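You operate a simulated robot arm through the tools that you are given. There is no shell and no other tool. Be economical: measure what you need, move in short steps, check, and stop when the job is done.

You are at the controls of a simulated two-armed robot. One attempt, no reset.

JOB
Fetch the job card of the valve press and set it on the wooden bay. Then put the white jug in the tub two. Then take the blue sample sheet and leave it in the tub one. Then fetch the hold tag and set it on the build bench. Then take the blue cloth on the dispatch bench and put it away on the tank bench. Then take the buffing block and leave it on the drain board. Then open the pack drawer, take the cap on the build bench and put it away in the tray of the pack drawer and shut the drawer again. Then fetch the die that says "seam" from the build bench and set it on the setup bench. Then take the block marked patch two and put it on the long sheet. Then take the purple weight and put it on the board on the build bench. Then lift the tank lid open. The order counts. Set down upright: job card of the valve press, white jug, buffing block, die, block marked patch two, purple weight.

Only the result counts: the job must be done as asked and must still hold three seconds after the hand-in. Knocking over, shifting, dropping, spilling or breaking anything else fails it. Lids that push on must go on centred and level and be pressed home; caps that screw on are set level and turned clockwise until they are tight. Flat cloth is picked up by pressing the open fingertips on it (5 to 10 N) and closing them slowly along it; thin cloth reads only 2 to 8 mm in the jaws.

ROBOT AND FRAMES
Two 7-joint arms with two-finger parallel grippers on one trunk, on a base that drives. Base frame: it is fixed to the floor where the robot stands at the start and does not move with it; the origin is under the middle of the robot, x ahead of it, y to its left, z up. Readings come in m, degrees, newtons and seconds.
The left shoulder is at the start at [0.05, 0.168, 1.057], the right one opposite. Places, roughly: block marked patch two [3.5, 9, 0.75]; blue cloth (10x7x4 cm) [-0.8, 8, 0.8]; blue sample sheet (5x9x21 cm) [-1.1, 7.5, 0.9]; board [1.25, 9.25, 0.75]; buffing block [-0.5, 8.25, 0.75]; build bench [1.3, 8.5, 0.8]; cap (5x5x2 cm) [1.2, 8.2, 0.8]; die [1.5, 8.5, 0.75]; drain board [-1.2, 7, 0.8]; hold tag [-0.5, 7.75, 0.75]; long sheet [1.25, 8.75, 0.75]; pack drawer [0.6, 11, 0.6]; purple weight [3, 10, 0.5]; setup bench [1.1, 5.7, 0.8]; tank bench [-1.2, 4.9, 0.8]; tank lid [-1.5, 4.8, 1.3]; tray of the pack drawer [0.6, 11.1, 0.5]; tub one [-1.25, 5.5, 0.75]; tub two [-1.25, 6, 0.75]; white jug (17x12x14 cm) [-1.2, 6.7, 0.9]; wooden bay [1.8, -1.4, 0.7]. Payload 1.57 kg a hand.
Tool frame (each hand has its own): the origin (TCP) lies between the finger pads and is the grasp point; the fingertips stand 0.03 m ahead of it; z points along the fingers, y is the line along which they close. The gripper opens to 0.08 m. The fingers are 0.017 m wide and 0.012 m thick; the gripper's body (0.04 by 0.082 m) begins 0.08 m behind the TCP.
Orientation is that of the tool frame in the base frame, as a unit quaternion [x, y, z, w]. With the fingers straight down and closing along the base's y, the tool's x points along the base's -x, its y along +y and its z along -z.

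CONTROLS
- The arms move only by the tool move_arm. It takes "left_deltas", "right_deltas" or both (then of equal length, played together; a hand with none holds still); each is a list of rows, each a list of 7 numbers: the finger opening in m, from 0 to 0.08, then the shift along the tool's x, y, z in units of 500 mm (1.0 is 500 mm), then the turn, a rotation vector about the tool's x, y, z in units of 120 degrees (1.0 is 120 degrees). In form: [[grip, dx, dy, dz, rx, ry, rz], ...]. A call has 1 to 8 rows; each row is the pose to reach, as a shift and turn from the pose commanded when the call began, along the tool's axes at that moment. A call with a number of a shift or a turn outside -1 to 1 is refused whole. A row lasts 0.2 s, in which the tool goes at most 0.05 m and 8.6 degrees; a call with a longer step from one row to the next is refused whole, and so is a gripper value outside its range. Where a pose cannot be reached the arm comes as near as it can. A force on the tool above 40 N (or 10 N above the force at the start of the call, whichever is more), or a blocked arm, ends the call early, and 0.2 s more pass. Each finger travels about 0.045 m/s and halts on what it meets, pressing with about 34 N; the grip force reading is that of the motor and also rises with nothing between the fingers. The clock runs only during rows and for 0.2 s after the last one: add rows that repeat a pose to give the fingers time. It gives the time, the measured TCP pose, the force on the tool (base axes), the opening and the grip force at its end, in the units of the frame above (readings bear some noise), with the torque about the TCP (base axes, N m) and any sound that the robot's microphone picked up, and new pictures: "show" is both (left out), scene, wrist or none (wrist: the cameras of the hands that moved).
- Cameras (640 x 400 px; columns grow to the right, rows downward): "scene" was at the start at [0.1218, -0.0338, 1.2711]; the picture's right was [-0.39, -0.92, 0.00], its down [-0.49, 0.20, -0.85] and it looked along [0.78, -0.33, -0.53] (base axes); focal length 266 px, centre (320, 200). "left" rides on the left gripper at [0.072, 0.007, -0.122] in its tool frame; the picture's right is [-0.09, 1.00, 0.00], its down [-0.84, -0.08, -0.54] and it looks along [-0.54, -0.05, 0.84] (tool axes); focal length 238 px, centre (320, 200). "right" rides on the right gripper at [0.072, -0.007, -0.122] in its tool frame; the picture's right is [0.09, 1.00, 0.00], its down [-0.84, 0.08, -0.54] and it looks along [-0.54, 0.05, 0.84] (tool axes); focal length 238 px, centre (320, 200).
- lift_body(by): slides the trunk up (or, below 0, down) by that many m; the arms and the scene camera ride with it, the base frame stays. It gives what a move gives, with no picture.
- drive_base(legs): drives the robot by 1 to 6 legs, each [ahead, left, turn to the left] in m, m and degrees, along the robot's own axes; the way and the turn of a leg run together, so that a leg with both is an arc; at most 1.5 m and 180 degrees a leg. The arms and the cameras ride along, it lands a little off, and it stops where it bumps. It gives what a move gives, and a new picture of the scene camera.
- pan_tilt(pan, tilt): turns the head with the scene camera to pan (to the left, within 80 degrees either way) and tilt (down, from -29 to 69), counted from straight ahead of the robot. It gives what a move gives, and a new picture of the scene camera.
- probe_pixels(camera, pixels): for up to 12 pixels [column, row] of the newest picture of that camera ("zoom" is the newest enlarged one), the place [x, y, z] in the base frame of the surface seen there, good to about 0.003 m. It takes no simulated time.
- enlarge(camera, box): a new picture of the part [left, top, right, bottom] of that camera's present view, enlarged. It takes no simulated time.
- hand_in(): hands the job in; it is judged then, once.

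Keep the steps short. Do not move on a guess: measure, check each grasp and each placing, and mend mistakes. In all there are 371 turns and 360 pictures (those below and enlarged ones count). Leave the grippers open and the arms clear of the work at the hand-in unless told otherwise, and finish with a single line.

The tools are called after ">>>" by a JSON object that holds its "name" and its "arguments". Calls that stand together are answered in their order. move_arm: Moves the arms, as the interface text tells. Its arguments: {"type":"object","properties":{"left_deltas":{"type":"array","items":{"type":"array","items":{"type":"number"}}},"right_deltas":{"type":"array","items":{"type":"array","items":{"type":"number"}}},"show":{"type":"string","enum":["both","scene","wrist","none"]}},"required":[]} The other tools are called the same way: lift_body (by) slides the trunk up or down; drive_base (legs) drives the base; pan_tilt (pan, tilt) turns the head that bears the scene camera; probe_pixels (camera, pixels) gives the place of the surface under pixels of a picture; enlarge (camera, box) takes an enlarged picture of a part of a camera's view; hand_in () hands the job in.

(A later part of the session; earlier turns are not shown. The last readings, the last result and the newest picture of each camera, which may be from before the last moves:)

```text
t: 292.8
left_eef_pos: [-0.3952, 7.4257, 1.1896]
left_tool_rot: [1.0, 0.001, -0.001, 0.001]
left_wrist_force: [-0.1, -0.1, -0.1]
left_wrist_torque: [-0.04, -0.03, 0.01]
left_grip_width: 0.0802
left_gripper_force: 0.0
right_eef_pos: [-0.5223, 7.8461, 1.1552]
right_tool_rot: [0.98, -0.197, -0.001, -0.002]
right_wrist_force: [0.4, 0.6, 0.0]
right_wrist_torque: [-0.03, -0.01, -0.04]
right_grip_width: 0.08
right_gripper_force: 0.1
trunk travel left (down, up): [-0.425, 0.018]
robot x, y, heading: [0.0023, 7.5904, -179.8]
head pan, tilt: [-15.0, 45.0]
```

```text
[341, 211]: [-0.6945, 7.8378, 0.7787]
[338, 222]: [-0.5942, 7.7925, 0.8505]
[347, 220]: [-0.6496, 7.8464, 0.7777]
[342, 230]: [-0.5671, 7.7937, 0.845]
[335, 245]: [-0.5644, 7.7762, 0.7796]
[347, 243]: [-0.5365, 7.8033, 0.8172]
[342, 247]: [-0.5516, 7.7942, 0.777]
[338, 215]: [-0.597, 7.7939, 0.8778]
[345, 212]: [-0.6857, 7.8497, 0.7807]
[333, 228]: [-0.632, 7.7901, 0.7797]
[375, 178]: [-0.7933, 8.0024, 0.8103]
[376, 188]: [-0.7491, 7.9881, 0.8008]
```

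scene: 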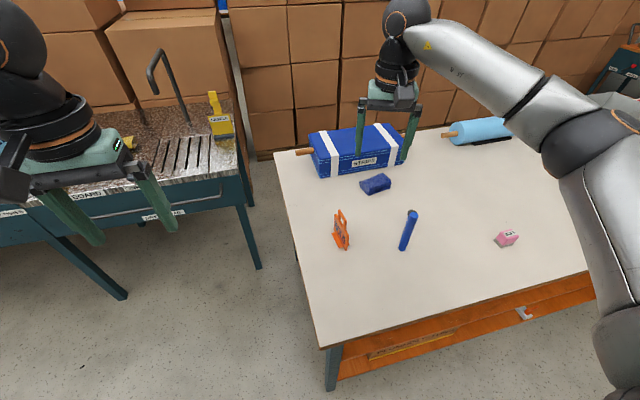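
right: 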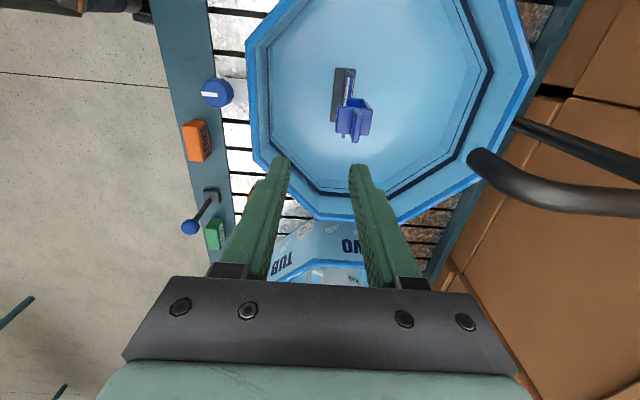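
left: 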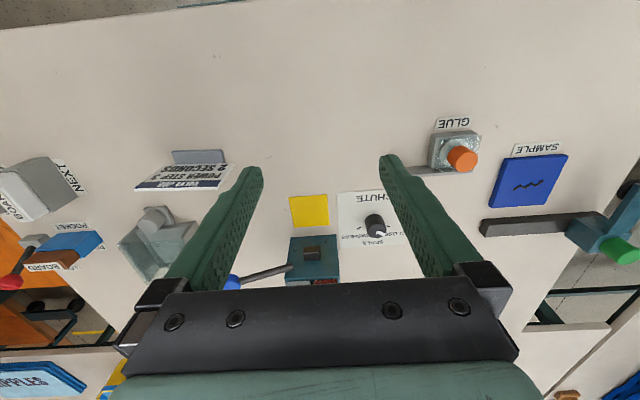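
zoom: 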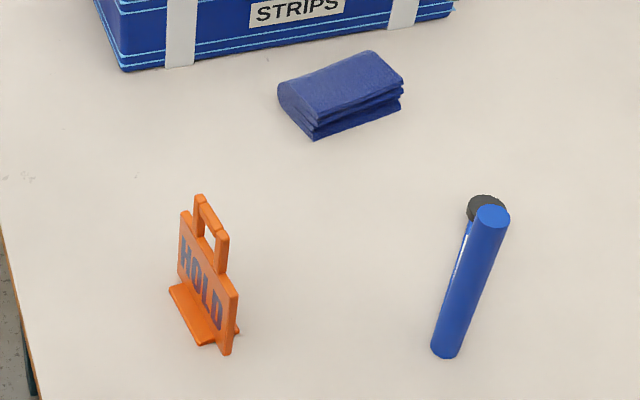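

>>> {"name": "move_arm", "arguments": {"right_deltas": [[0.08, -0.01, 0.03, 0.06, 0, 0, -0.05], [0.08, -0.025, 0.06, 0.14, 0, 0, -0.1], [0.08, -0.04, 0.09, 0.22, 0, 0, -0.15], [0.08, -0.055, 0.12, 0.31, 0, 0, -0.2], [0.08, -0.063, 0.135, 0.39, 0, 0, -0.244], [0.08, -0.063, 0.135, 0.39, 0, 0, -0.244]], "show": "wrist"}}

```text
t: 294.2
left_eef_pos: [-0.3944, 7.4252, 1.1892]
left_tool_rot: [1.0, 0.001, -0.001, 0.002]
left_wrist_force: [-0.1, -0.1, 0.2]
left_wrist_torque: [0.02, -0.03, -0.02]
left_grip_width: 0.0798
left_gripper_force: 0.1
right_eef_pos: [-0.5768, 7.7971, 0.9593]
right_tool_rot: [0.998, 0.058, -0.001, -0.003]
right_wrist_force: [0.0, 0.8, -0.9]
right_wrist_torque: [0.0, 0.02, -0.03]
right_grip_width: 0.0802
right_gripper_force: 0.1
trunk travel left (down, up): [-0.425, 0.018]
robot x, y, heading: [0.0027, 7.59, -180.1]
head pan, tilt: [-15.0, 45.0]
```

right: 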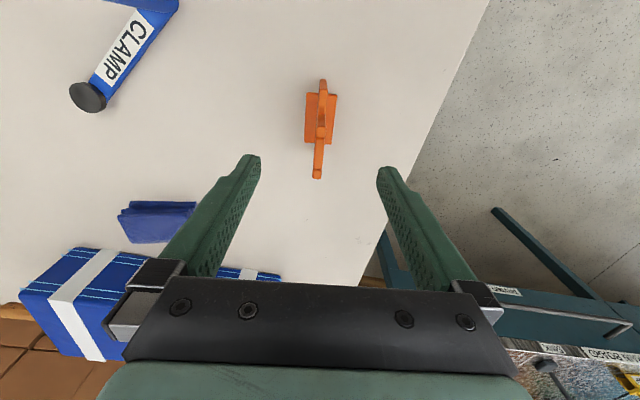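

>>> {"name": "move_arm", "arguments": {"right_deltas": [[0.08, 0, 0, 0.08, 0, 0, 0], [0.08, 0, 0, 0.16, 0, 0, 0], [0.08, 0, 0, 0.214, 0, 0, 0], [0.05, 0, 0, 0.214, 0, 0, 0], [0.02, 0, 0, 0.214, 0, 0, 0], [0.0, 0, 0, 0.214, 0, 0, 0], [0.0, 0, 0, 0.214, 0, 0, 0], [0.0, 0, 0, 0.214, 0, 0, 0]], "show": "wrist"}}

```text
t: 296.0
left_eef_pos: [-0.396, 7.4266, 1.1906]
left_tool_rot: [1.0, 0.001, -0.001, 0.001]
left_wrist_force: [0.7, 0.8, -0.7]
left_wrist_torque: [0.0, 0.02, 0.01]
left_grip_width: 0.08
left_gripper_force: 0.0
right_eef_pos: [-0.5786, 7.7974, 0.8525]
right_tool_rot: [0.998, 0.057, -0.001, -0.002]
right_wrist_force: [0.1, -1.1, 0.2]
right_wrist_torque: [-0.01, 0.01, 0.01]
right_grip_width: 0.0076
right_gripper_force: 18.2
trunk travel left (down, up): [-0.425, 0.018]
robot x, y, heading: [0.0015, 7.5893, -179.9]
head pan, tilt: [-15.0, 45.0]
```

right: 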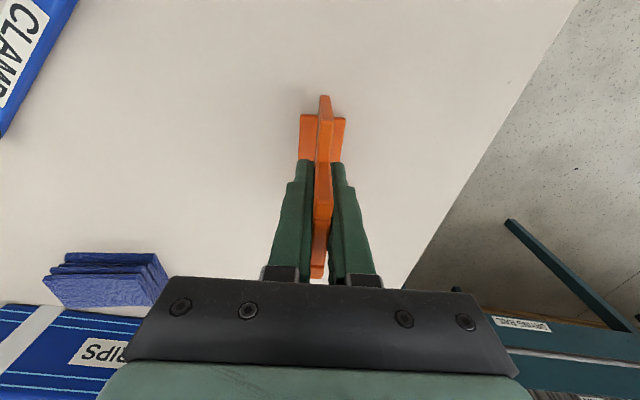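

Held at 7.6 mm. I lift and turn to face the build bench.

>>> {"name": "move_arm", "arguments": {"right_deltas": [[0, 0, 0, -0.04, 0, 0, 0], [0, 0, 0, -0.12, 0, 0, 0], [0, 0, 0, -0.2, 0, 0, 0], [0, 0, 0, -0.29, 0, 0, 0], [0, 0, 0, -0.38, 0, 0, 0], [0, 0, 0, -0.46, 0, 0, 0]], "show": "wrist"}}

>>> {"name": "drive_base", "arguments": {"legs": [[0, 0, 90], [0, 0, 90]]}}

>>> {"name": "pan_tilt", "arguments": {"pan": 20, "tilt": 30}}

```text
t: 297.4
left_eef_pos: [-0.3953, 7.4255, 1.1902]
left_tool_rot: [1.0, 0.001, -0.002, 0.001]
left_wrist_force: [-0.7, -0.6, 0.1]
left_wrist_torque: [-0.01, 0.0, 0.02]
left_grip_width: 0.08
left_gripper_force: 0.0
right_eef_pos: [-0.5774, 7.7955, 1.0834]
right_tool_rot: [0.998, 0.058, -0.001, -0.003]
right_wrist_force: [0.6, 0.3, -0.4]
right_wrist_torque: [-0.01, 0.03, -0.03]
right_grip_width: 0.0076
right_gripper_force: 26.7
trunk travel left (down, up): [-0.425, 0.018]
robot x, y, heading: [-0.0015, 7.5884, -179.8]
head pan, tilt: [-15.0, 45.0]
```

right: 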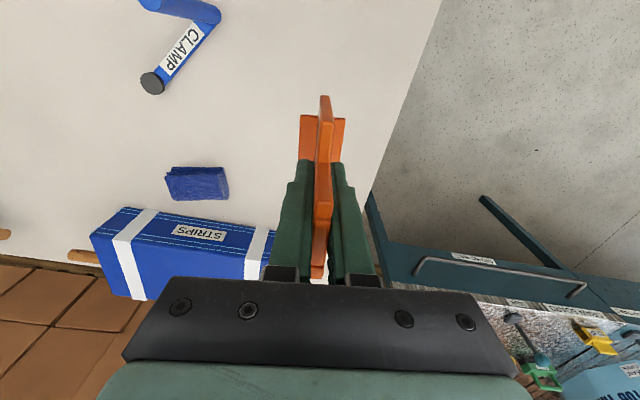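

```text
t: 305.4
left_eef_pos: [0.3991, 7.7576, 1.1905]
left_tool_rot: [-0.009, 1.0, 0.001, 0.0]
left_wrist_force: [-1.2, -0.7, -0.1]
left_wrist_torque: [0.01, 0.02, 0.01]
left_grip_width: 0.0798
left_gripper_force: 0.1
right_eef_pos: [0.587, 7.39, 1.0834]
right_tool_rot: [-0.065, 0.998, -0.002, 0.0]
right_wrist_force: [0.7, 0.5, 0.2]
right_wrist_torque: [0.04, 0.01, 0.0]
right_grip_width: 0.0074
right_gripper_force: 26.6
trunk travel left (down, up): [-0.425, 0.018]
robot x, y, heading: [0.0047, 7.5875, 1.2]
head pan, tilt: [-15.0, 45.0]
```

scene: 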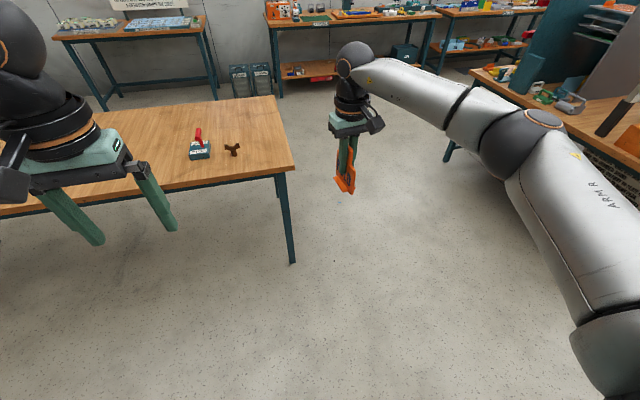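

```text
t: 306.5
left_eef_pos: [0.3985, 7.7578, 1.1908]
left_tool_rot: [-0.009, 1.0, 0.001, 0.0]
left_wrist_force: [1.0, -0.2, 0.2]
left_wrist_torque: [-0.01, -0.02, 0.02]
left_grip_width: 0.0801
left_gripper_force: 0.1
right_eef_pos: [0.5868, 7.3901, 1.0821]
right_tool_rot: [-0.066, 0.998, -0.001, 0.0]
right_wrist_force: [-0.7, 0.9, -0.4]
right_wrist_torque: [-0.01, 0.0, -0.02]
right_grip_width: 0.0076
right_gripper_force: 26.8
trunk travel left (down, up): [-0.425, 0.018]
robot x, y, heading: [0.0032, 7.59, 0.9]
head pan, tilt: [20.0, 30.0]
```

scene: 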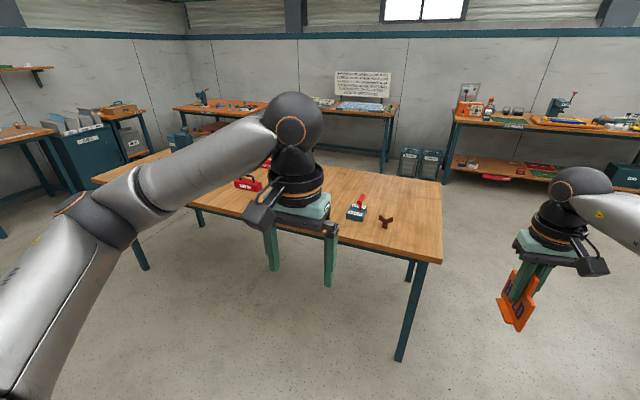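

>>> {"name": "probe_pixels", "arguments": {"camera": "scene", "pixels": [[430, 258], [400, 250], [440, 200], [385, 222], [357, 213], [248, 182], [100, 180], [355, 240], [230, 210]]}}

>>> {"name": "drive_base", "arguments": {"legs": [[0, 0.8, -1]]}}

>>> {"name": "pan_tilt", "arguments": {"pan": 0, "tilt": 35}}

```text
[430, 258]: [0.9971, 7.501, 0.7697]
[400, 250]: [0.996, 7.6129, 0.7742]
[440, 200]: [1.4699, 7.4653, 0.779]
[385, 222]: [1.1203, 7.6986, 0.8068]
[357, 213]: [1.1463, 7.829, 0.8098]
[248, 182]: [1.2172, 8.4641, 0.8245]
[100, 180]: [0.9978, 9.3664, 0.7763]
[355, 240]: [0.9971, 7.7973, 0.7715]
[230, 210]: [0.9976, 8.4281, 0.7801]
```

```text
t: 310.8
left_eef_pos: [0.3944, 8.555, 1.1894]
left_tool_rot: [0.0, 1.0, 0.0, 0.001]
left_wrist_force: [0.7, -0.5, -0.2]
left_wrist_torque: [-0.03, 0.0, 0.0]
left_grip_width: 0.0798
left_gripper_force: 0.0
right_eef_pos: [0.5753, 8.1818, 1.0831]
right_tool_rot: [-0.056, 0.998, -0.003, 0.001]
right_wrist_force: [0.7, 0.4, -0.2]
right_wrist_torque: [-0.03, -0.02, -0.03]
right_grip_width: 0.0075
right_gripper_force: 26.7
trunk travel left (down, up): [-0.425, 0.018]
robot x, y, heading: [-0.0043, 8.3913, 0.2]
head pan, tilt: [20.0, 30.0]
```

scene: 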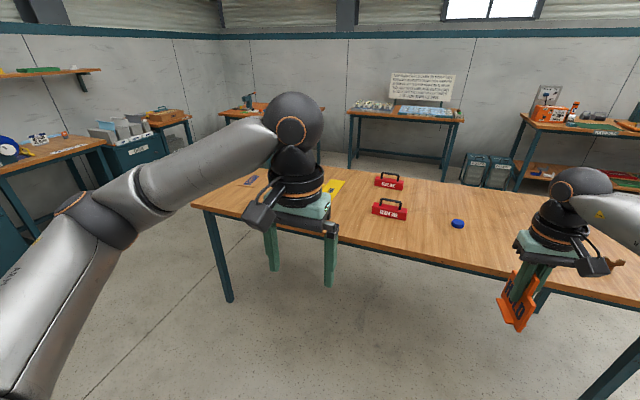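

```text
t: 311.6
left_eef_pos: [0.395, 8.5534, 1.1903]
left_tool_rot: [0.0, 1.0, 0.001, 0.001]
left_wrist_force: [-0.2, 0.1, 0.2]
left_wrist_torque: [-0.02, -0.01, 0.0]
left_grip_width: 0.0801
left_gripper_force: 0.0
right_eef_pos: [0.5764, 8.1819, 1.0833]
right_tool_rot: [-0.057, 0.998, -0.002, 0.001]
right_wrist_force: [0.2, 0.2, -0.9]
right_wrist_torque: [0.03, -0.02, -0.01]
right_grip_width: 0.0078
right_gripper_force: 26.4
trunk travel left (down, up): [-0.425, 0.018]
robot x, y, heading: [-0.0055, 8.39, 0.1]
head pan, tilt: [0.0, 35.0]
```

scene: 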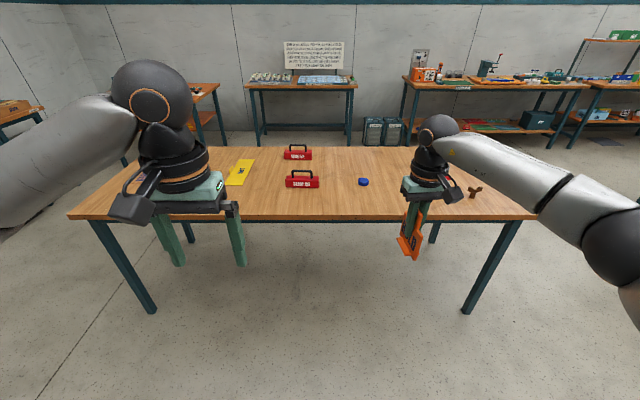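

>>> {"name": "enlarge", "arguments": {"camera": "scene", "box": [220, 130, 500, 225]}}

>>> {"name": "probe_pixels", "arguments": {"camera": "scene", "pixels": [[363, 180], [363, 184], [302, 180], [297, 153], [240, 172], [390, 200], [400, 213], [380, 165], [460, 190], [450, 165], [350, 200], [235, 163]]}}

```text
2.29 times, centred on (360, 178) of scene
```

zoom: 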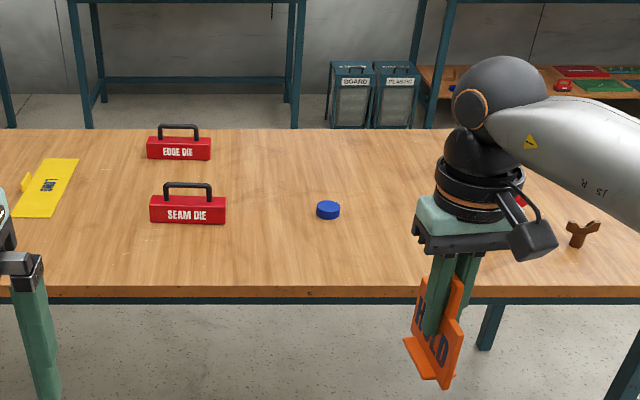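

```text
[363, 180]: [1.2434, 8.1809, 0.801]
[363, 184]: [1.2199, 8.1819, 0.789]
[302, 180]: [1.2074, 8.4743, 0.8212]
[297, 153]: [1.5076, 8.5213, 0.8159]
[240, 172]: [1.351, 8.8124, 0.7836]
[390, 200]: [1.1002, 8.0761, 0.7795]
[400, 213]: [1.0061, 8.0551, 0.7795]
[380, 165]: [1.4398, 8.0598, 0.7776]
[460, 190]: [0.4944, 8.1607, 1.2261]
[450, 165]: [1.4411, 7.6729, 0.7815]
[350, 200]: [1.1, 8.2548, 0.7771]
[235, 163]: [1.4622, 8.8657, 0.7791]
```

>>> {"name": "drive_base", "arguments": {"legs": [[0.7, -0.2, 0]]}}

>>> {"name": "pan_tilt", "arguments": {"pan": -10, "tilt": 50}}

```text
t: 315.6
left_eef_pos: [1.0961, 8.3558, 1.1905]
left_tool_rot: [0.0, 1.0, 0.0, 0.001]
left_wrist_force: [-0.1, 0.2, 0.1]
left_wrist_torque: [0.02, 0.01, 0.01]
left_grip_width: 0.0798
left_gripper_force: 0.0
right_eef_pos: [1.2776, 7.9854, 1.0827]
right_tool_rot: [-0.057, 0.998, -0.002, 0.0]
right_wrist_force: [0.8, 0.5, -0.9]
right_wrist_torque: [-0.03, 0.0, 0.02]
right_grip_width: 0.0079
right_gripper_force: 26.6
trunk travel left (down, up): [-0.425, 0.018]
robot x, y, heading: [0.6974, 8.1941, 0.2]
head pan, tilt: [0.0, 35.0]
```

scene: 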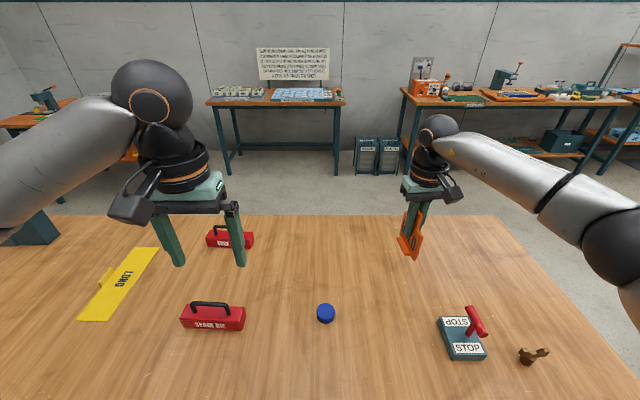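

```text
t: 316.3
left_eef_pos: [1.0967, 8.3555, 1.1901]
left_tool_rot: [-0.001, 1.0, 0.001, 0.0]
left_wrist_force: [1.2, 0.2, -0.3]
left_wrist_torque: [-0.04, -0.02, 0.0]
left_grip_width: 0.08
left_gripper_force: 0.1
right_eef_pos: [1.2779, 7.9863, 1.0834]
right_tool_rot: [-0.057, 0.998, -0.002, 0.0]
right_wrist_force: [-0.5, -0.2, -0.4]
right_wrist_torque: [0.03, 0.02, 0.02]
right_grip_width: 0.0074
right_gripper_force: 27.0
trunk travel left (down, up): [-0.425, 0.018]
robot x, y, heading: [0.7006, 8.1913, 0.2]
head pan, tilt: [-10.0, 50.0]
```

scene: 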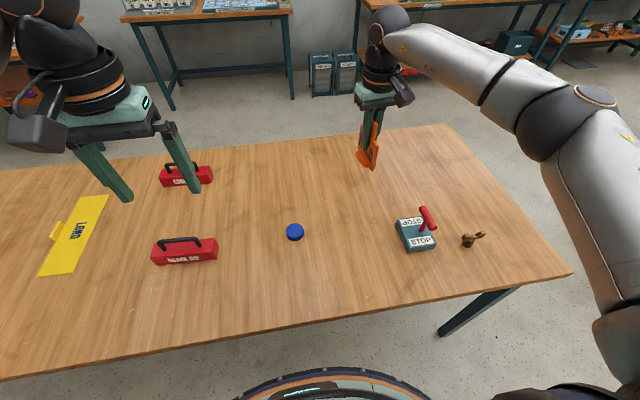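

The area beneath (1.278,7.986) is free. I lower the tag there.

>>> {"name": "move_arm", "arguments": {"right_deltas": [[0, 0, 0, 0.08, 0, 0, 0], [0, 0, 0, 0.17, 0, 0, 0], [0, 0, 0, 0.26, 0, 0, 0], [0, 0, 0, 0.35, 0, 0, 0], [0, 0, 0, 0.42, 0, 0, 0], [0, 0, 0, 0.45, 0, 0, 0], [0, 0, 0, 0.46, 0, 0, 0], [0, 0, 0, 0.464, 0, 0, 0]], "show": "wrist"}}

```text
t: 318.1
left_eef_pos: [1.0961, 8.3567, 1.1905]
left_tool_rot: [0.0, 1.0, 0.001, 0.002]
left_wrist_force: [0.5, 0.0, -0.4]
left_wrist_torque: [-0.02, 0.02, 0.01]
left_grip_width: 0.0799
left_gripper_force: 0.1
right_eef_pos: [1.278, 7.9833, 0.8527]
right_tool_rot: [-0.057, 0.998, -0.003, 0.003]
right_wrist_force: [-1.2, -1.3, 10.6]
right_wrist_torque: [-0.03, 0.24, 0.01]
right_grip_width: 0.0076
right_gripper_force: 26.5
trunk travel left (down, up): [-0.425, 0.018]
robot x, y, heading: [0.6967, 8.1904, 0.2]
head pan, tilt: [-10.0, 50.0]
```

right: 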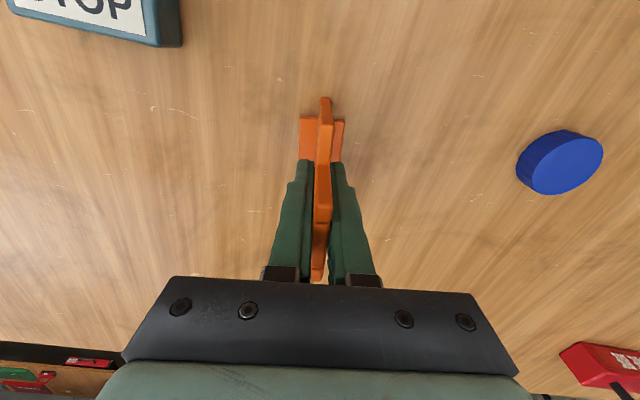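

Touching at 10.6 N. I open and rise.

>>> {"name": "move_arm", "arguments": {"right_deltas": [[0, 0, 0, -0.003, 0, 0, 0], [0.015, 0, 0, -0.003, 0, 0, 0], [0.03, 0, 0, -0.003, 0, 0, 0], [0.05, 0, 0, -0.003, 0, 0, 0], [0.05, 0, 0, -0.07, 0, 0, 0], [0.05, 0, 0, -0.16, 0, 0, 0], [0.05, 0, 0, -0.25, 0, 0, 0], [0.05, 0, 0, -0.34, 0, 0, 0]], "show": "both"}}

```text
t: 319.9
left_eef_pos: [1.098, 8.3551, 1.1902]
left_tool_rot: [0.0, 1.0, 0.001, 0.002]
left_wrist_force: [-0.3, 1.1, -0.1]
left_wrist_torque: [-0.01, 0.0, 0.01]
left_grip_width: 0.08
left_gripper_force: 0.1
right_eef_pos: [1.2777, 7.9844, 1.0198]
right_tool_rot: [-0.057, 0.998, -0.003, 0.0]
right_wrist_force: [0.0, -0.6, -0.5]
right_wrist_torque: [0.02, 0.01, 0.03]
right_grip_width: 0.0499
right_gripper_force: 0.1
trunk travel left (down, up): [-0.425, 0.018]
robot x, y, heading: [0.6988, 8.1945, 0.2]
head pan, tilt: [-10.0, 50.0]
```

scene: 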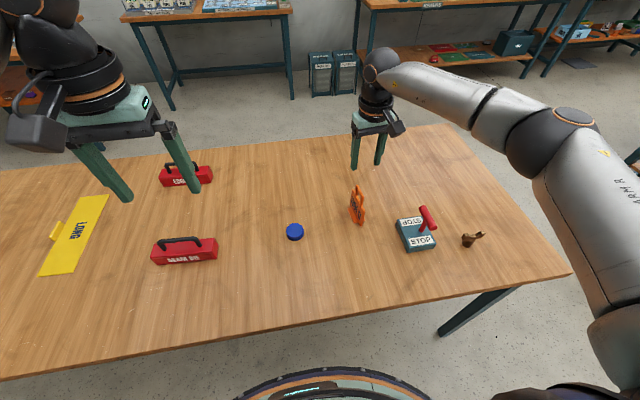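
right: 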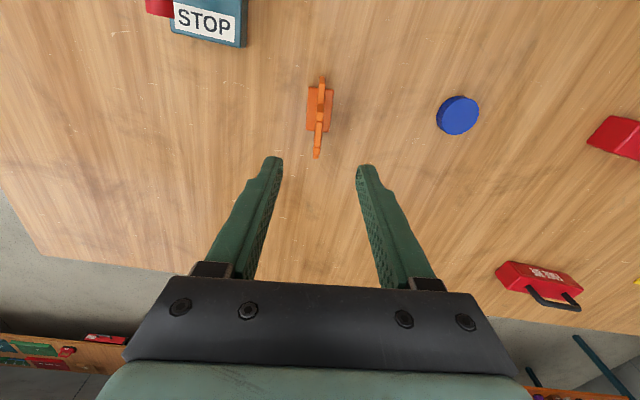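

Hold tag stands on the build bench. Next is the blue cloth on the dispatch bench. I raise the right hand and drive to the south side of that bench.

>>> {"name": "move_arm", "arguments": {"right_deltas": [[0.08, 0.06, 0, -0.07, 0, 0, 0], [0.08, 0.12, 0, -0.14, 0, 0, 0], [0.08, 0.18, 0, -0.21, 0, 0, 0], [0.08, 0.24, 0, -0.28, 0, 0, 0]], "show": "none"}}

>>> {"name": "drive_base", "arguments": {"legs": [[-0.7, 0, 0], [0, -1.0, 0], [0, 0, 90], [0, 0.6, 0]]}}

>>> {"name": "pan_tilt", "arguments": {"pan": 15, "tilt": 45}}

```text
t: 320.9
left_eef_pos: [1.0964, 8.3544, 1.1905]
left_tool_rot: [0.0, 1.0, 0.001, 0.002]
left_wrist_force: [-0.6, -0.1, 0.6]
left_wrist_torque: [-0.02, -0.03, -0.01]
left_grip_width: 0.0798
left_gripper_force: 0.2
right_eef_pos: [1.1575, 7.9702, 1.1619]
right_tool_rot: [-0.057, 0.998, -0.002, 0.001]
right_wrist_force: [-0.4, -0.1, 0.6]
right_wrist_torque: [0.02, 0.01, -0.01]
right_grip_width: 0.0798
right_gripper_force: 0.1
trunk travel left (down, up): [-0.425, 0.018]
robot x, y, heading: [0.6996, 8.1917, 0.1]
head pan, tilt: [-10.0, 50.0]
```

```text
t: 336.3
left_eef_pos: [-0.7602, 7.6062, 1.19]
left_tool_rot: [-0.702, 0.712, 0.001, 0.0]
left_wrist_force: [0.2, -0.6, -0.2]
left_wrist_torque: [0.02, 0.0, 0.04]
left_grip_width: 0.08
left_gripper_force: 0.0
right_eef_pos: [-0.3762, 7.6623, 1.1605]
right_tool_rot: [0.741, -0.672, 0.002, -0.002]
right_wrist_force: [0.5, -0.4, 0.1]
right_wrist_torque: [-0.03, 0.04, 0.01]
right_grip_width: 0.0798
right_gripper_force: 0.0
trunk travel left (down, up): [-0.425, 0.018]
robot x, y, heading: [-0.6042, 7.2039, 89.0]
head pan, tilt: [-10.0, 50.0]
```

scene: 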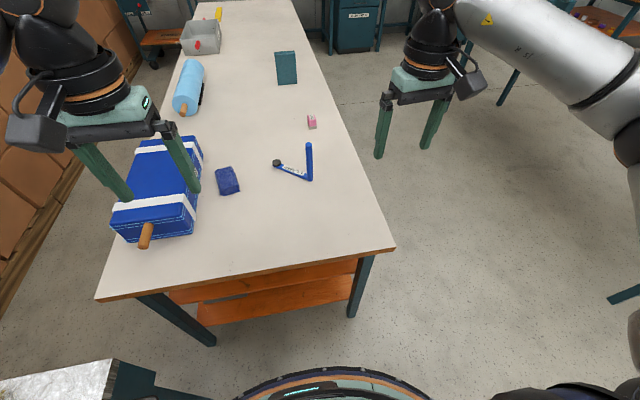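

```text
t: 337.2
left_eef_pos: [-0.761, 7.6067, 1.1904]
left_tool_rot: [-0.701, 0.713, 0.001, -0.001]
left_wrist_force: [-1.0, -0.2, -0.2]
left_wrist_torque: [-0.01, -0.03, 0.03]
left_grip_width: 0.0798
left_gripper_force: 0.1
right_eef_pos: [-0.3752, 7.6624, 1.1599]
right_tool_rot: [0.74, -0.672, 0.001, -0.001]
right_wrist_force: [-0.2, 0.0, -0.1]
right_wrist_torque: [-0.01, 0.0, -0.04]
right_grip_width: 0.0801
right_gripper_force: 0.0
trunk travel left (down, up): [-0.425, 0.018]
robot x, y, heading: [-0.6021, 7.2051, 89.2]
head pan, tilt: [15.0, 45.0]
```

scene: 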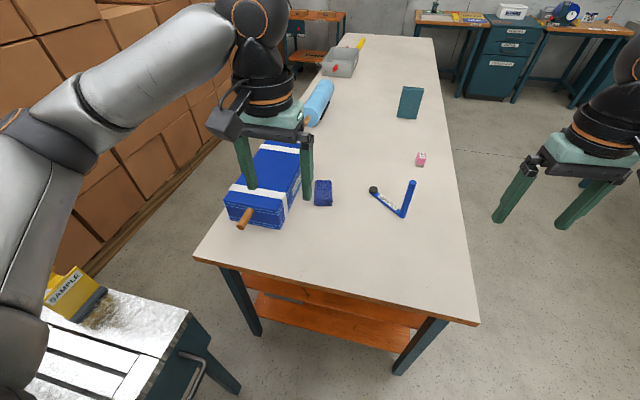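

>>> {"name": "enlarge", "arguments": {"camera": "scene", "box": [270, 150, 370, 220]}}

>>> {"name": "probe_pixels", "arguments": {"camera": "scene", "pixels": [[316, 182], [331, 181], [316, 196], [332, 196], [316, 205], [332, 204], [324, 190], [300, 190], [290, 215], [296, 165], [313, 190], [218, 270]]}}

```text
5.71 times, centred on (320, 185) of scene
```

zoom: 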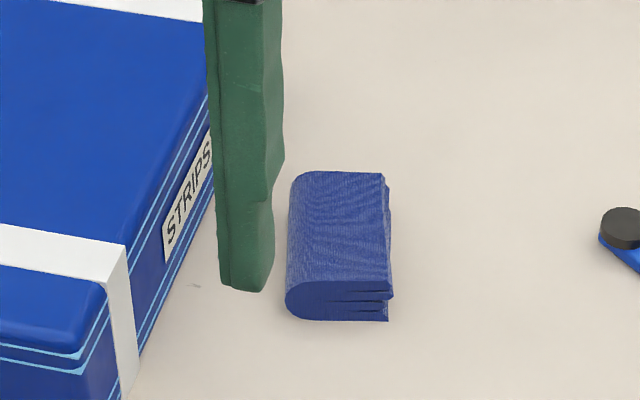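

```text
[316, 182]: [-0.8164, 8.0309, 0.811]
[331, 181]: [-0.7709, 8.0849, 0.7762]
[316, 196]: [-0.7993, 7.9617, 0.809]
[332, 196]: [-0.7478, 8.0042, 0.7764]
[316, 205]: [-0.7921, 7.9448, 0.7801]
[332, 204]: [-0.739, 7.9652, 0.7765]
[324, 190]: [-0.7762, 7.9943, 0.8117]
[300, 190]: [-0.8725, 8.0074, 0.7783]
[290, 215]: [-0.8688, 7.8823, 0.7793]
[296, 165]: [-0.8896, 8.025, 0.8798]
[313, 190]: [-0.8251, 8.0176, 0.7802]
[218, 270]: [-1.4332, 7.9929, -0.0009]
```

>>> {"name": "drive_base", "arguments": {"legs": [[0.175, 0, 0.8]]}}

>>> {"name": "lift_body", "arguments": {"by": -0.17}}

```text
t: 338.7
left_eef_pos: [-0.7652, 7.7788, 1.189]
left_tool_rot: [-0.707, 0.707, 0.002, 0.0]
left_wrist_force: [0.3, 0.3, 0.1]
left_wrist_torque: [-0.02, 0.03, 0.01]
left_grip_width: 0.08
left_gripper_force: 0.0
right_eef_pos: [-0.3796, 7.8409, 1.1619]
right_tool_rot: [0.745, -0.667, 0.001, -0.002]
right_wrist_force: [1.0, 0.1, -0.6]
right_wrist_torque: [-0.03, 0.01, 0.0]
right_grip_width: 0.0802
right_gripper_force: 0.0
trunk travel left (down, up): [-0.425, 0.018]
robot x, y, heading: [-0.6033, 7.3802, 89.9]
head pan, tilt: [15.0, 45.0]
```

scene: 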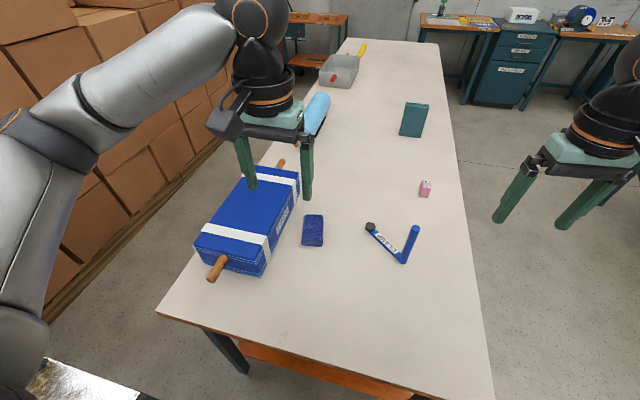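

```text
t: 340.6
left_eef_pos: [-0.7664, 7.7787, 1.0205]
left_tool_rot: [-0.706, 0.708, 0.001, 0.0]
left_wrist_force: [-0.6, 0.7, -0.3]
left_wrist_torque: [0.03, 0.01, -0.01]
left_grip_width: 0.0799
left_gripper_force: 0.0
right_eef_pos: [-0.3808, 7.8406, 0.9915]
right_tool_rot: [0.745, -0.667, 0.001, -0.002]
right_wrist_force: [0.7, -0.4, -0.2]
right_wrist_torque: [0.0, 0.01, 0.04]
right_grip_width: 0.0802
right_gripper_force: 0.1
trunk travel left (down, up): [-0.255, 0.188]
robot x, y, heading: [-0.6072, 7.3781, 89.6]
head pan, tilt: [15.0, 45.0]
```

>>> {"name": "move_arm", "arguments": {"left_deltas": [[0.08, -0.08, 0.007, 0.02, 0, 0, -0.02], [0.08, -0.16, 0.014, 0.05, 0, 0, -0.045], [0.08, -0.24, 0.02, 0.09, 0, 0, -0.07], [0.08, -0.32, 0.027, 0.13, 0, 0, -0.09], [0.08, -0.4, 0.033, 0.17, 0, 0, -0.11], [0.08, -0.442, 0.038, 0.2, 0, 0, -0.117], [0.08, -0.442, 0.038, 0.2, 0, 0, -0.117]], "show": "both"}}

```text
t: 342.2
left_eef_pos: [-0.7844, 8.0001, 0.9203]
left_tool_rot: [0.787, -0.617, -0.001, -0.001]
left_wrist_force: [0.0, -0.3, -0.2]
left_wrist_torque: [-0.02, 0.0, 0.01]
left_grip_width: 0.0797
left_gripper_force: 0.1
right_eef_pos: [-0.3808, 7.8407, 0.9906]
right_tool_rot: [0.746, -0.666, 0.0, -0.001]
right_wrist_force: [0.7, -0.8, -0.2]
right_wrist_torque: [0.0, -0.03, -0.03]
right_grip_width: 0.0801
right_gripper_force: 0.1
trunk travel left (down, up): [-0.255, 0.188]
robot x, y, heading: [-0.601, 7.3803, 89.8]
head pan, tilt: [15.0, 45.0]
```

scene: 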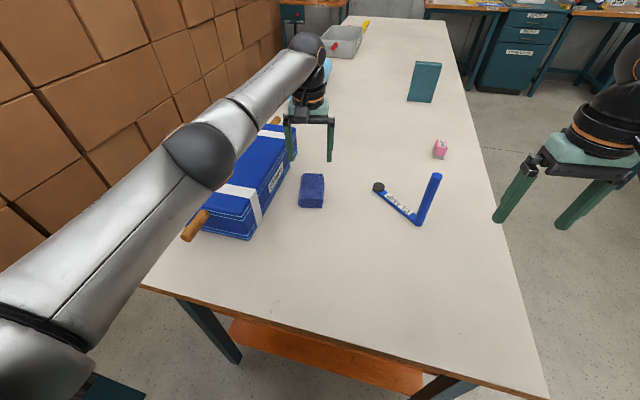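
left: 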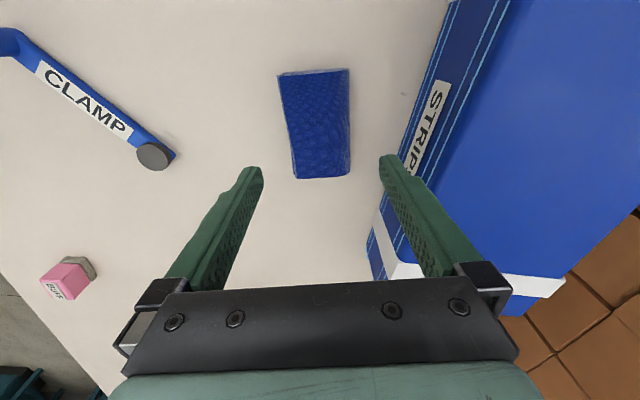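

>>> {"name": "move_arm", "arguments": {"left_deltas": [[0.074, 0, 0, 0.07, 0, 0, 0], [0.074, 0, 0, 0.14, 0, 0, 0], [0.074, 0, 0, 0.205, 0, 0, 0], [0.06, 0, 0, 0.205, 0, 0, 0], [0.045, 0, 0, 0.205, 0, 0, 0], [0.03, 0, 0, 0.205, 0, 0, 0], [0.015, 0, 0, 0.205, 0, 0, 0], [0.0, 0, 0, 0.205, 0, 0, 0]], "show": "wrist"}}

```text
t: 344.0
left_eef_pos: [-0.7854, 7.9997, 0.8182]
left_tool_rot: [0.788, -0.616, 0.0, 0.0]
left_wrist_force: [-0.3, -0.4, 1.0]
left_wrist_torque: [-0.02, 0.0, 0.02]
left_grip_width: 0.064
left_gripper_force: 33.7
right_eef_pos: [-0.38, 7.84, 0.9901]
right_tool_rot: [0.745, -0.667, 0.001, -0.002]
right_wrist_force: [0.0, -0.1, -0.5]
right_wrist_torque: [0.0, -0.02, 0.03]
right_grip_width: 0.08
right_gripper_force: 0.1
trunk travel left (down, up): [-0.255, 0.188]
robot x, y, heading: [-0.6058, 7.3789, 90.1]
head pan, tilt: [15.0, 45.0]
```

left: 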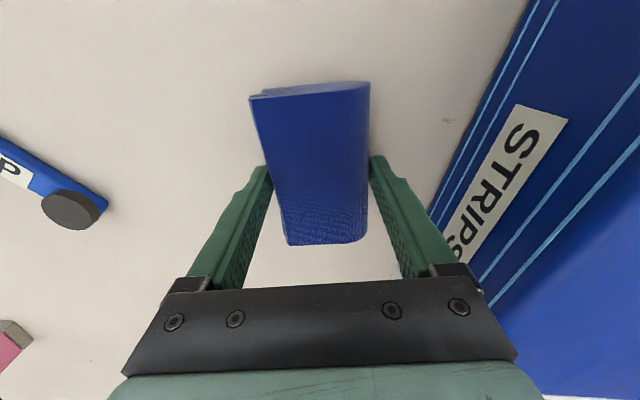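

Held at 64 mm as a solid stack. I lift it, pull it in and raise the trunk.

>>> {"name": "move_arm", "arguments": {"left_deltas": [[0, 0, 0, -0.03, 0, 0, 0], [0, 0, 0, -0.1, 0, 0, 0], [0, 0, 0, -0.18, 0, 0, 0], [0, 0.05, 0, -0.25, 0, 0, 0], [0, 0.12, 0, -0.3, 0, 0, 0], [0, 0.2, 0, -0.35, 0, 0, 0], [0, 0.28, 0, -0.38, 0, 0, 0], [0, 0.36, 0, -0.4, 0, 0, 0]], "show": "wrist"}}

>>> {"name": "lift_body", "arguments": {"by": 0.17}}

>>> {"name": "drive_base", "arguments": {"legs": [[-0.5, 0, 0], [0, -0.25, 0], [-1.5, 0, 0], [0, 0, 90]]}}

>>> {"name": "pan_tilt", "arguments": {"pan": 10, "tilt": 35}}

```text
t: 345.8
left_eef_pos: [-0.7413, 7.8235, 1.0175]
left_tool_rot: [0.788, -0.616, -0.001, 0.0]
left_wrist_force: [0.4, 0.5, -0.6]
left_wrist_torque: [0.0, -0.01, 0.0]
left_grip_width: 0.0637
left_gripper_force: 33.6
right_eef_pos: [-0.3802, 7.8399, 0.9903]
right_tool_rot: [0.746, -0.666, 0.0, -0.002]
right_wrist_force: [-0.5, -0.4, 0.2]
right_wrist_torque: [0.0, -0.02, -0.03]
right_grip_width: 0.08
right_gripper_force: 0.0
trunk travel left (down, up): [-0.255, 0.188]
robot x, y, heading: [-0.6045, 7.3825, 90.1]
head pan, tilt: [15.0, 45.0]
```

left: 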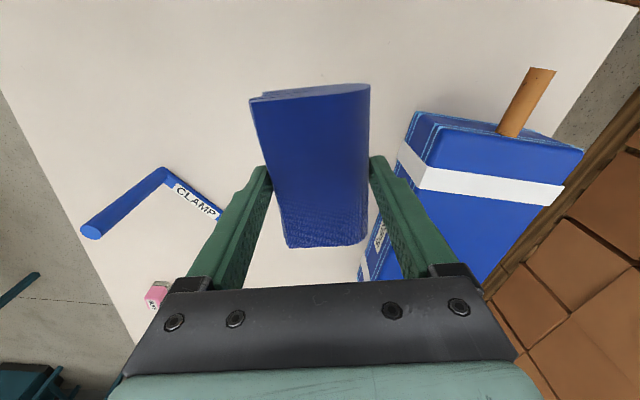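

```text
t: 347.8
left_eef_pos: [-0.7402, 7.8248, 1.1874]
left_tool_rot: [0.787, -0.616, -0.001, -0.001]
left_wrist_force: [-0.2, 0.1, -1.0]
left_wrist_torque: [-0.02, -0.02, 0.03]
left_grip_width: 0.0641
left_gripper_force: 34.1
right_eef_pos: [-0.3819, 7.8398, 1.1604]
right_tool_rot: [0.745, -0.667, 0.002, -0.001]
right_wrist_force: [0.1, 0.0, 0.5]
right_wrist_torque: [0.02, -0.01, -0.02]
right_grip_width: 0.0801
right_gripper_force: 0.1
trunk travel left (down, up): [-0.425, 0.018]
robot x, y, heading: [-0.6041, 7.3771, 89.9]
head pan, tilt: [15.0, 45.0]
```

```text
t: 362.9
left_eef_pos: [-0.8155, 5.2568, 1.1875]
left_tool_rot: [0.993, 0.116, -0.001, 0.0]
left_wrist_force: [0.5, 0.3, -1.1]
left_wrist_torque: [-0.03, -0.01, 0.0]
left_grip_width: 0.0638
left_gripper_force: 34.1
right_eef_pos: [-0.8263, 5.616, 1.1603]
right_tool_rot: [0.999, 0.051, -0.001, -0.002]
right_wrist_force: [0.5, 0.0, 0.4]
right_wrist_torque: [0.0, -0.04, 0.02]
right_grip_width: 0.08
right_gripper_force: 0.1
trunk travel left (down, up): [-0.425, 0.018]
robot x, y, heading: [-0.3681, 5.3907, 179.6]
head pan, tilt: [15.0, 45.0]
```

scene: 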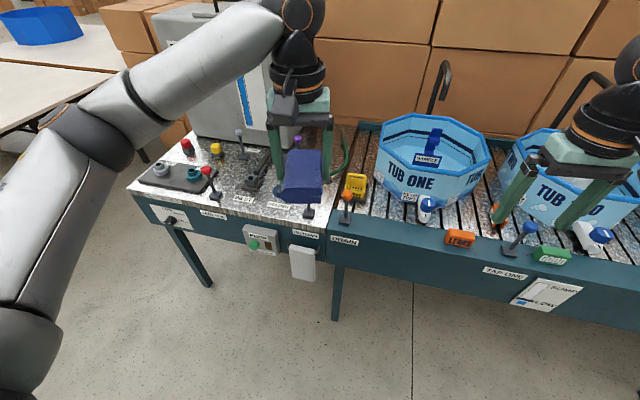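

```text
t: 363.6
left_eef_pos: [-0.8141, 5.2561, 1.1869]
left_tool_rot: [0.993, 0.117, -0.001, 0.0]
left_wrist_force: [-0.3, -0.5, -0.3]
left_wrist_torque: [-0.01, -0.01, -0.02]
left_grip_width: 0.0639
left_gripper_force: 34.0
right_eef_pos: [-0.8265, 5.6165, 1.1609]
right_tool_rot: [0.999, 0.051, 0.0, -0.001]
right_wrist_force: [-0.3, 0.2, -0.4]
right_wrist_torque: [-0.02, -0.01, -0.01]
right_grip_width: 0.08
right_gripper_force: 0.1
trunk travel left (down, up): [-0.425, 0.018]
robot x, y, heading: [-0.3669, 5.3892, 179.6]
head pan, tilt: [10.0, 35.0]
```

scene: 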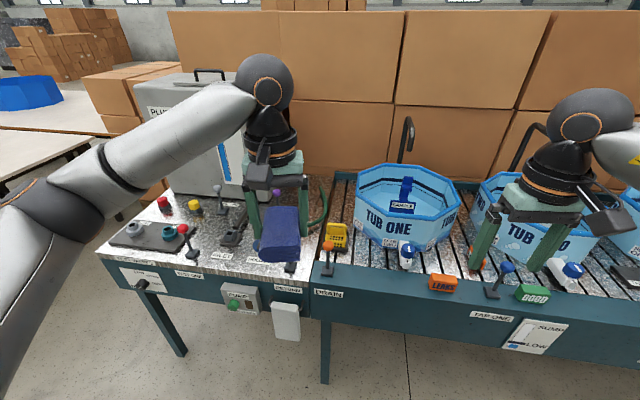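

The tank bench is crowded. I slide left to see its free space.

>>> {"name": "drive_base", "arguments": {"legs": [[0.1, 0.45, 0]]}}

>>> {"name": "pan_tilt", "arguments": {"pan": -10, "tilt": 42}}

```text
t: 366.4
left_eef_pos: [-0.9177, 4.8035, 1.1877]
left_tool_rot: [0.993, 0.117, 0.0, 0.0]
left_wrist_force: [-0.6, -0.1, -0.3]
left_wrist_torque: [-0.03, 0.01, 0.0]
left_grip_width: 0.0636
left_gripper_force: 34.1
right_eef_pos: [-0.9306, 5.1646, 1.1601]
right_tool_rot: [0.999, 0.052, -0.001, -0.003]
right_wrist_force: [0.2, -0.4, -0.4]
right_wrist_torque: [-0.03, 0.01, 0.01]
right_grip_width: 0.0801
right_gripper_force: 0.1
trunk travel left (down, up): [-0.425, 0.018]
robot x, y, heading: [-0.4758, 4.9367, 179.6]
head pan, tilt: [10.0, 35.0]
```

scene: 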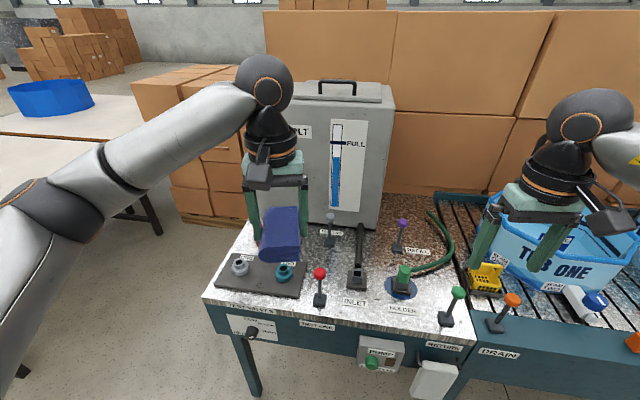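

```text
t: 367.3
left_eef_pos: [-0.918, 4.8044, 1.1883]
left_tool_rot: [0.993, 0.117, -0.002, 0.0]
left_wrist_force: [-0.6, 0.6, -0.2]
left_wrist_torque: [0.0, 0.0, -0.01]
left_grip_width: 0.0639
left_gripper_force: 34.1
right_eef_pos: [-0.9303, 5.166, 1.1606]
right_tool_rot: [0.999, 0.052, -0.001, -0.002]
right_wrist_force: [-0.2, 0.4, 0.3]
right_wrist_torque: [0.02, -0.01, 0.01]
right_grip_width: 0.0801
right_gripper_force: 0.0
trunk travel left (down, up): [-0.425, 0.018]
robot x, y, heading: [-0.4698, 4.9375, 179.5]
head pan, tilt: [-10.0, 42.0]
```

scene: 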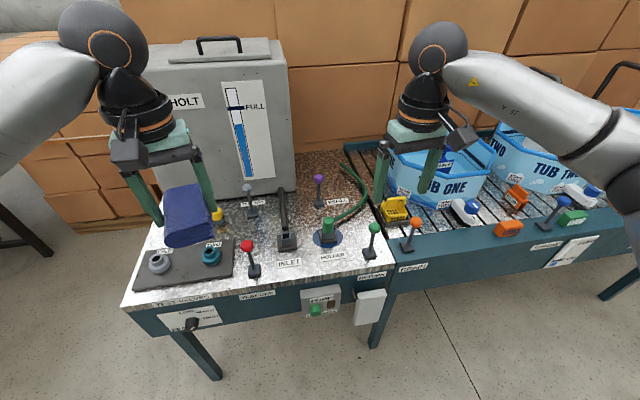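

>>> {"name": "enlarge", "arguments": {"camera": "scene", "box": [120, 170, 400, 300]}}

>>> {"name": "probe_pixels", "arguments": {"camera": "scene", "pixels": [[266, 240], [255, 275], [283, 250], [308, 225], [300, 190], [346, 255], [225, 255], [220, 275], [140, 295], [250, 214], [318, 205], [285, 235]]}}

```text
2.29 times, centred on (260, 235) of scene
```

zoom: 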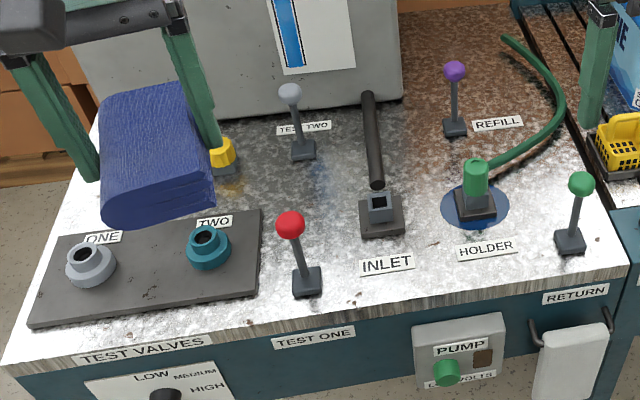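

```text
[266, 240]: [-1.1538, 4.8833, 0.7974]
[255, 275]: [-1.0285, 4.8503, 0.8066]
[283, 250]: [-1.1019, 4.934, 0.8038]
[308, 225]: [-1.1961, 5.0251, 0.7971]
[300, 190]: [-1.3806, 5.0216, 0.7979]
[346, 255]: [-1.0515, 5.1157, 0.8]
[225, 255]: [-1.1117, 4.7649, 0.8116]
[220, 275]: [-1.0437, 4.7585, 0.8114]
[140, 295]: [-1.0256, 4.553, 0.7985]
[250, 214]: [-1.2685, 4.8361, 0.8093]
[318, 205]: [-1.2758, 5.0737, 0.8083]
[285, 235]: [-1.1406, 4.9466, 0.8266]
```

>>> {"name": "probe_pixels", "arguments": {"camera": "zoom", "pixels": [[222, 155], [225, 170], [262, 250], [262, 212], [362, 220], [362, 190], [362, 170], [291, 225], [308, 285], [290, 95], [303, 152], [310, 200]]}}

```text
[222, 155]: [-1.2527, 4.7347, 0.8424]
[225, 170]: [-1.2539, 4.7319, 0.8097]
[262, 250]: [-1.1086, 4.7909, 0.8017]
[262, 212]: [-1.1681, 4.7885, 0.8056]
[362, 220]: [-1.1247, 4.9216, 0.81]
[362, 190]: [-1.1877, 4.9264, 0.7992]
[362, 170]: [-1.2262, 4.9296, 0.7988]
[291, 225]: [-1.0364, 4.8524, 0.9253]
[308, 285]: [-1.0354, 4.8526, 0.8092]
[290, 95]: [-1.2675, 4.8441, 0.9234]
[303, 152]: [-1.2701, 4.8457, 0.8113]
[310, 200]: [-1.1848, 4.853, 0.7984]
```

I choose the gap at (-1.172,4.856) between the two levers. I drive to reach it, then turn and centre the cloth above.

>>> {"name": "drive_base", "arguments": {"legs": [[0.15, -0.09, 0.4]]}}

```text
t: 368.7
left_eef_pos: [-1.0655, 4.891, 1.1866]
left_tool_rot: [0.993, 0.122, -0.001, 0.001]
left_wrist_force: [0.1, 0.6, -1.9]
left_wrist_torque: [-0.01, 0.0, 0.01]
left_grip_width: 0.0641
left_gripper_force: 34.1
right_eef_pos: [-1.0816, 5.2513, 1.1613]
right_tool_rot: [0.998, 0.056, -0.001, -0.001]
right_wrist_force: [-0.7, 0.4, -0.1]
right_wrist_torque: [-0.04, -0.06, 0.01]
right_grip_width: 0.0802
right_gripper_force: 0.1
trunk travel left (down, up): [-0.425, 0.018]
robot x, y, heading: [-0.6197, 5.0259, -180.1]
head pan, tilt: [-10.0, 42.0]
```

scene: 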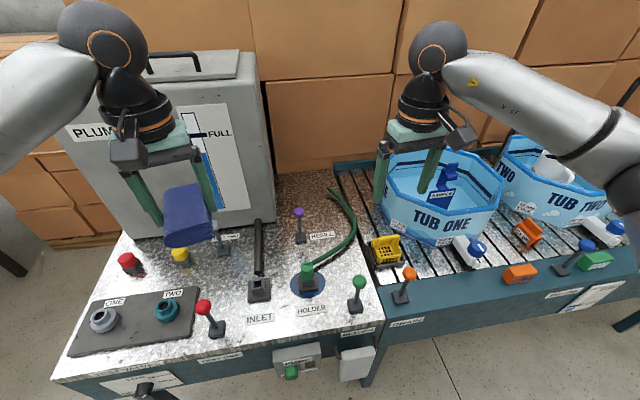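

>>> {"name": "move_arm", "arguments": {"left_deltas": [[0, -0.05, 0.004, 0.0, 0, 0, 0.03], [0, -0.11, 0.008, 0.04, 0, 0, 0.06], [0, -0.17, 0.012, 0.1, 0, 0, 0.09], [0, -0.2, 0.016, 0.17, 0, 0, 0.117], [0, -0.224, 0.016, 0.25, 0, 0, 0.117], [0, -0.224, 0.016, 0.32, 0, 0, 0.117], [0, -0.224, 0.016, 0.36, 0, 0, 0.117], [0, -0.224, 0.016, 0.36, 0, 0, 0.117]], "show": "both"}}

```text
t: 370.5
left_eef_pos: [-1.1738, 4.8556, 1.008]
left_tool_rot: [1.0, 0.001, -0.002, 0.001]
left_wrist_force: [0.9, -0.3, -0.4]
left_wrist_torque: [0.0, -0.02, -0.02]
left_grip_width: 0.0639
left_gripper_force: 34.1
right_eef_pos: [-1.0809, 5.2516, 1.1614]
right_tool_rot: [0.998, 0.057, -0.001, -0.002]
right_wrist_force: [0.7, 0.0, -0.1]
right_wrist_torque: [-0.02, 0.06, -0.04]
right_grip_width: 0.0798
right_gripper_force: 0.2
trunk travel left (down, up): [-0.425, 0.018]
robot x, y, heading: [-0.6192, 5.0296, -180.0]
head pan, tilt: [-10.0, 42.0]
```

scene: 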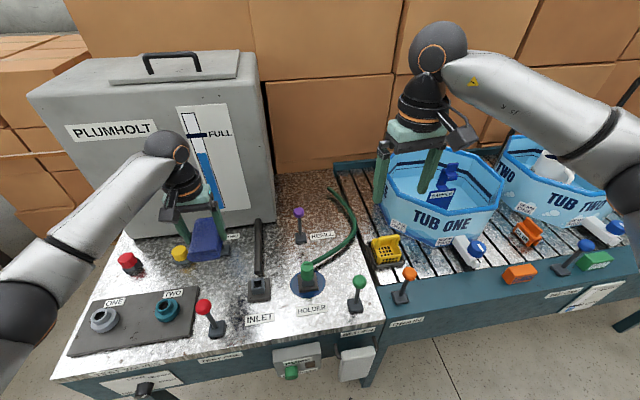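
left: 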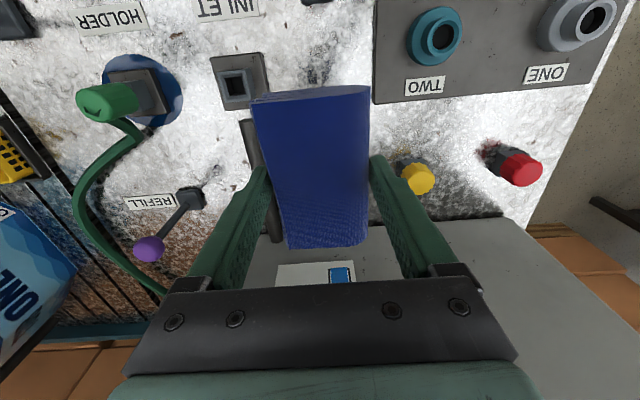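

>>> {"name": "move_arm", "arguments": {"left_deltas": [[0, 0, 0, 0.07, 0, 0, 0], [0, 0, 0, 0.15, 0, 0, 0], [0, 0, 0, 0.22, 0, 0, 0], [0, 0, 0, 0.28, 0, 0, 0], [0, 0, 0, 0.31, 0, 0, 0], [0, 0, 0, 0.325, 0, 0, 0]], "show": "both"}}

```text
t: 371.9
left_eef_pos: [-1.1723, 4.8566, 0.8443]
left_tool_rot: [1.0, 0.0, -0.002, 0.001]
left_wrist_force: [-0.7, -0.2, 0.5]
left_wrist_torque: [0.05, 0.0, 0.01]
left_grip_width: 0.0638
left_gripper_force: 33.6
right_eef_pos: [-1.0812, 5.2511, 1.1603]
right_tool_rot: [0.998, 0.056, 0.0, -0.002]
right_wrist_force: [-0.4, 0.7, -0.3]
right_wrist_torque: [0.02, -0.01, -0.03]
right_grip_width: 0.0803
right_gripper_force: 0.0
trunk travel left (down, up): [-0.425, 0.018]
robot x, y, heading: [-0.6195, 5.0224, -180.0]
head pan, tilt: [-10.0, 42.0]
```

scene: 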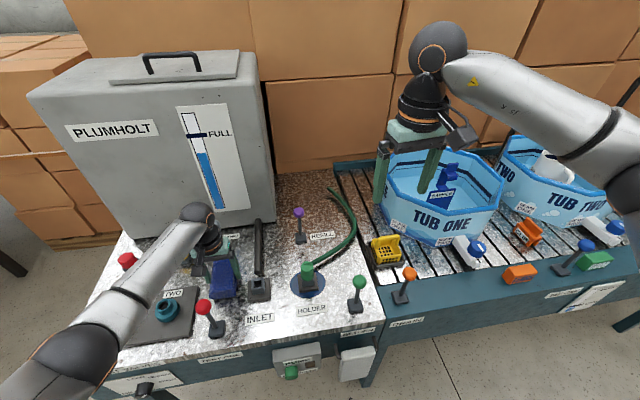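
left: 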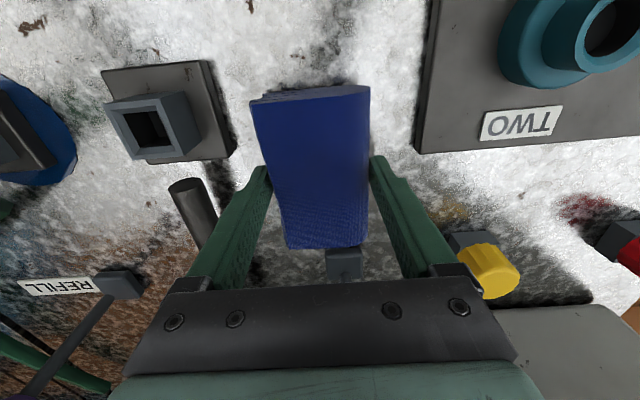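

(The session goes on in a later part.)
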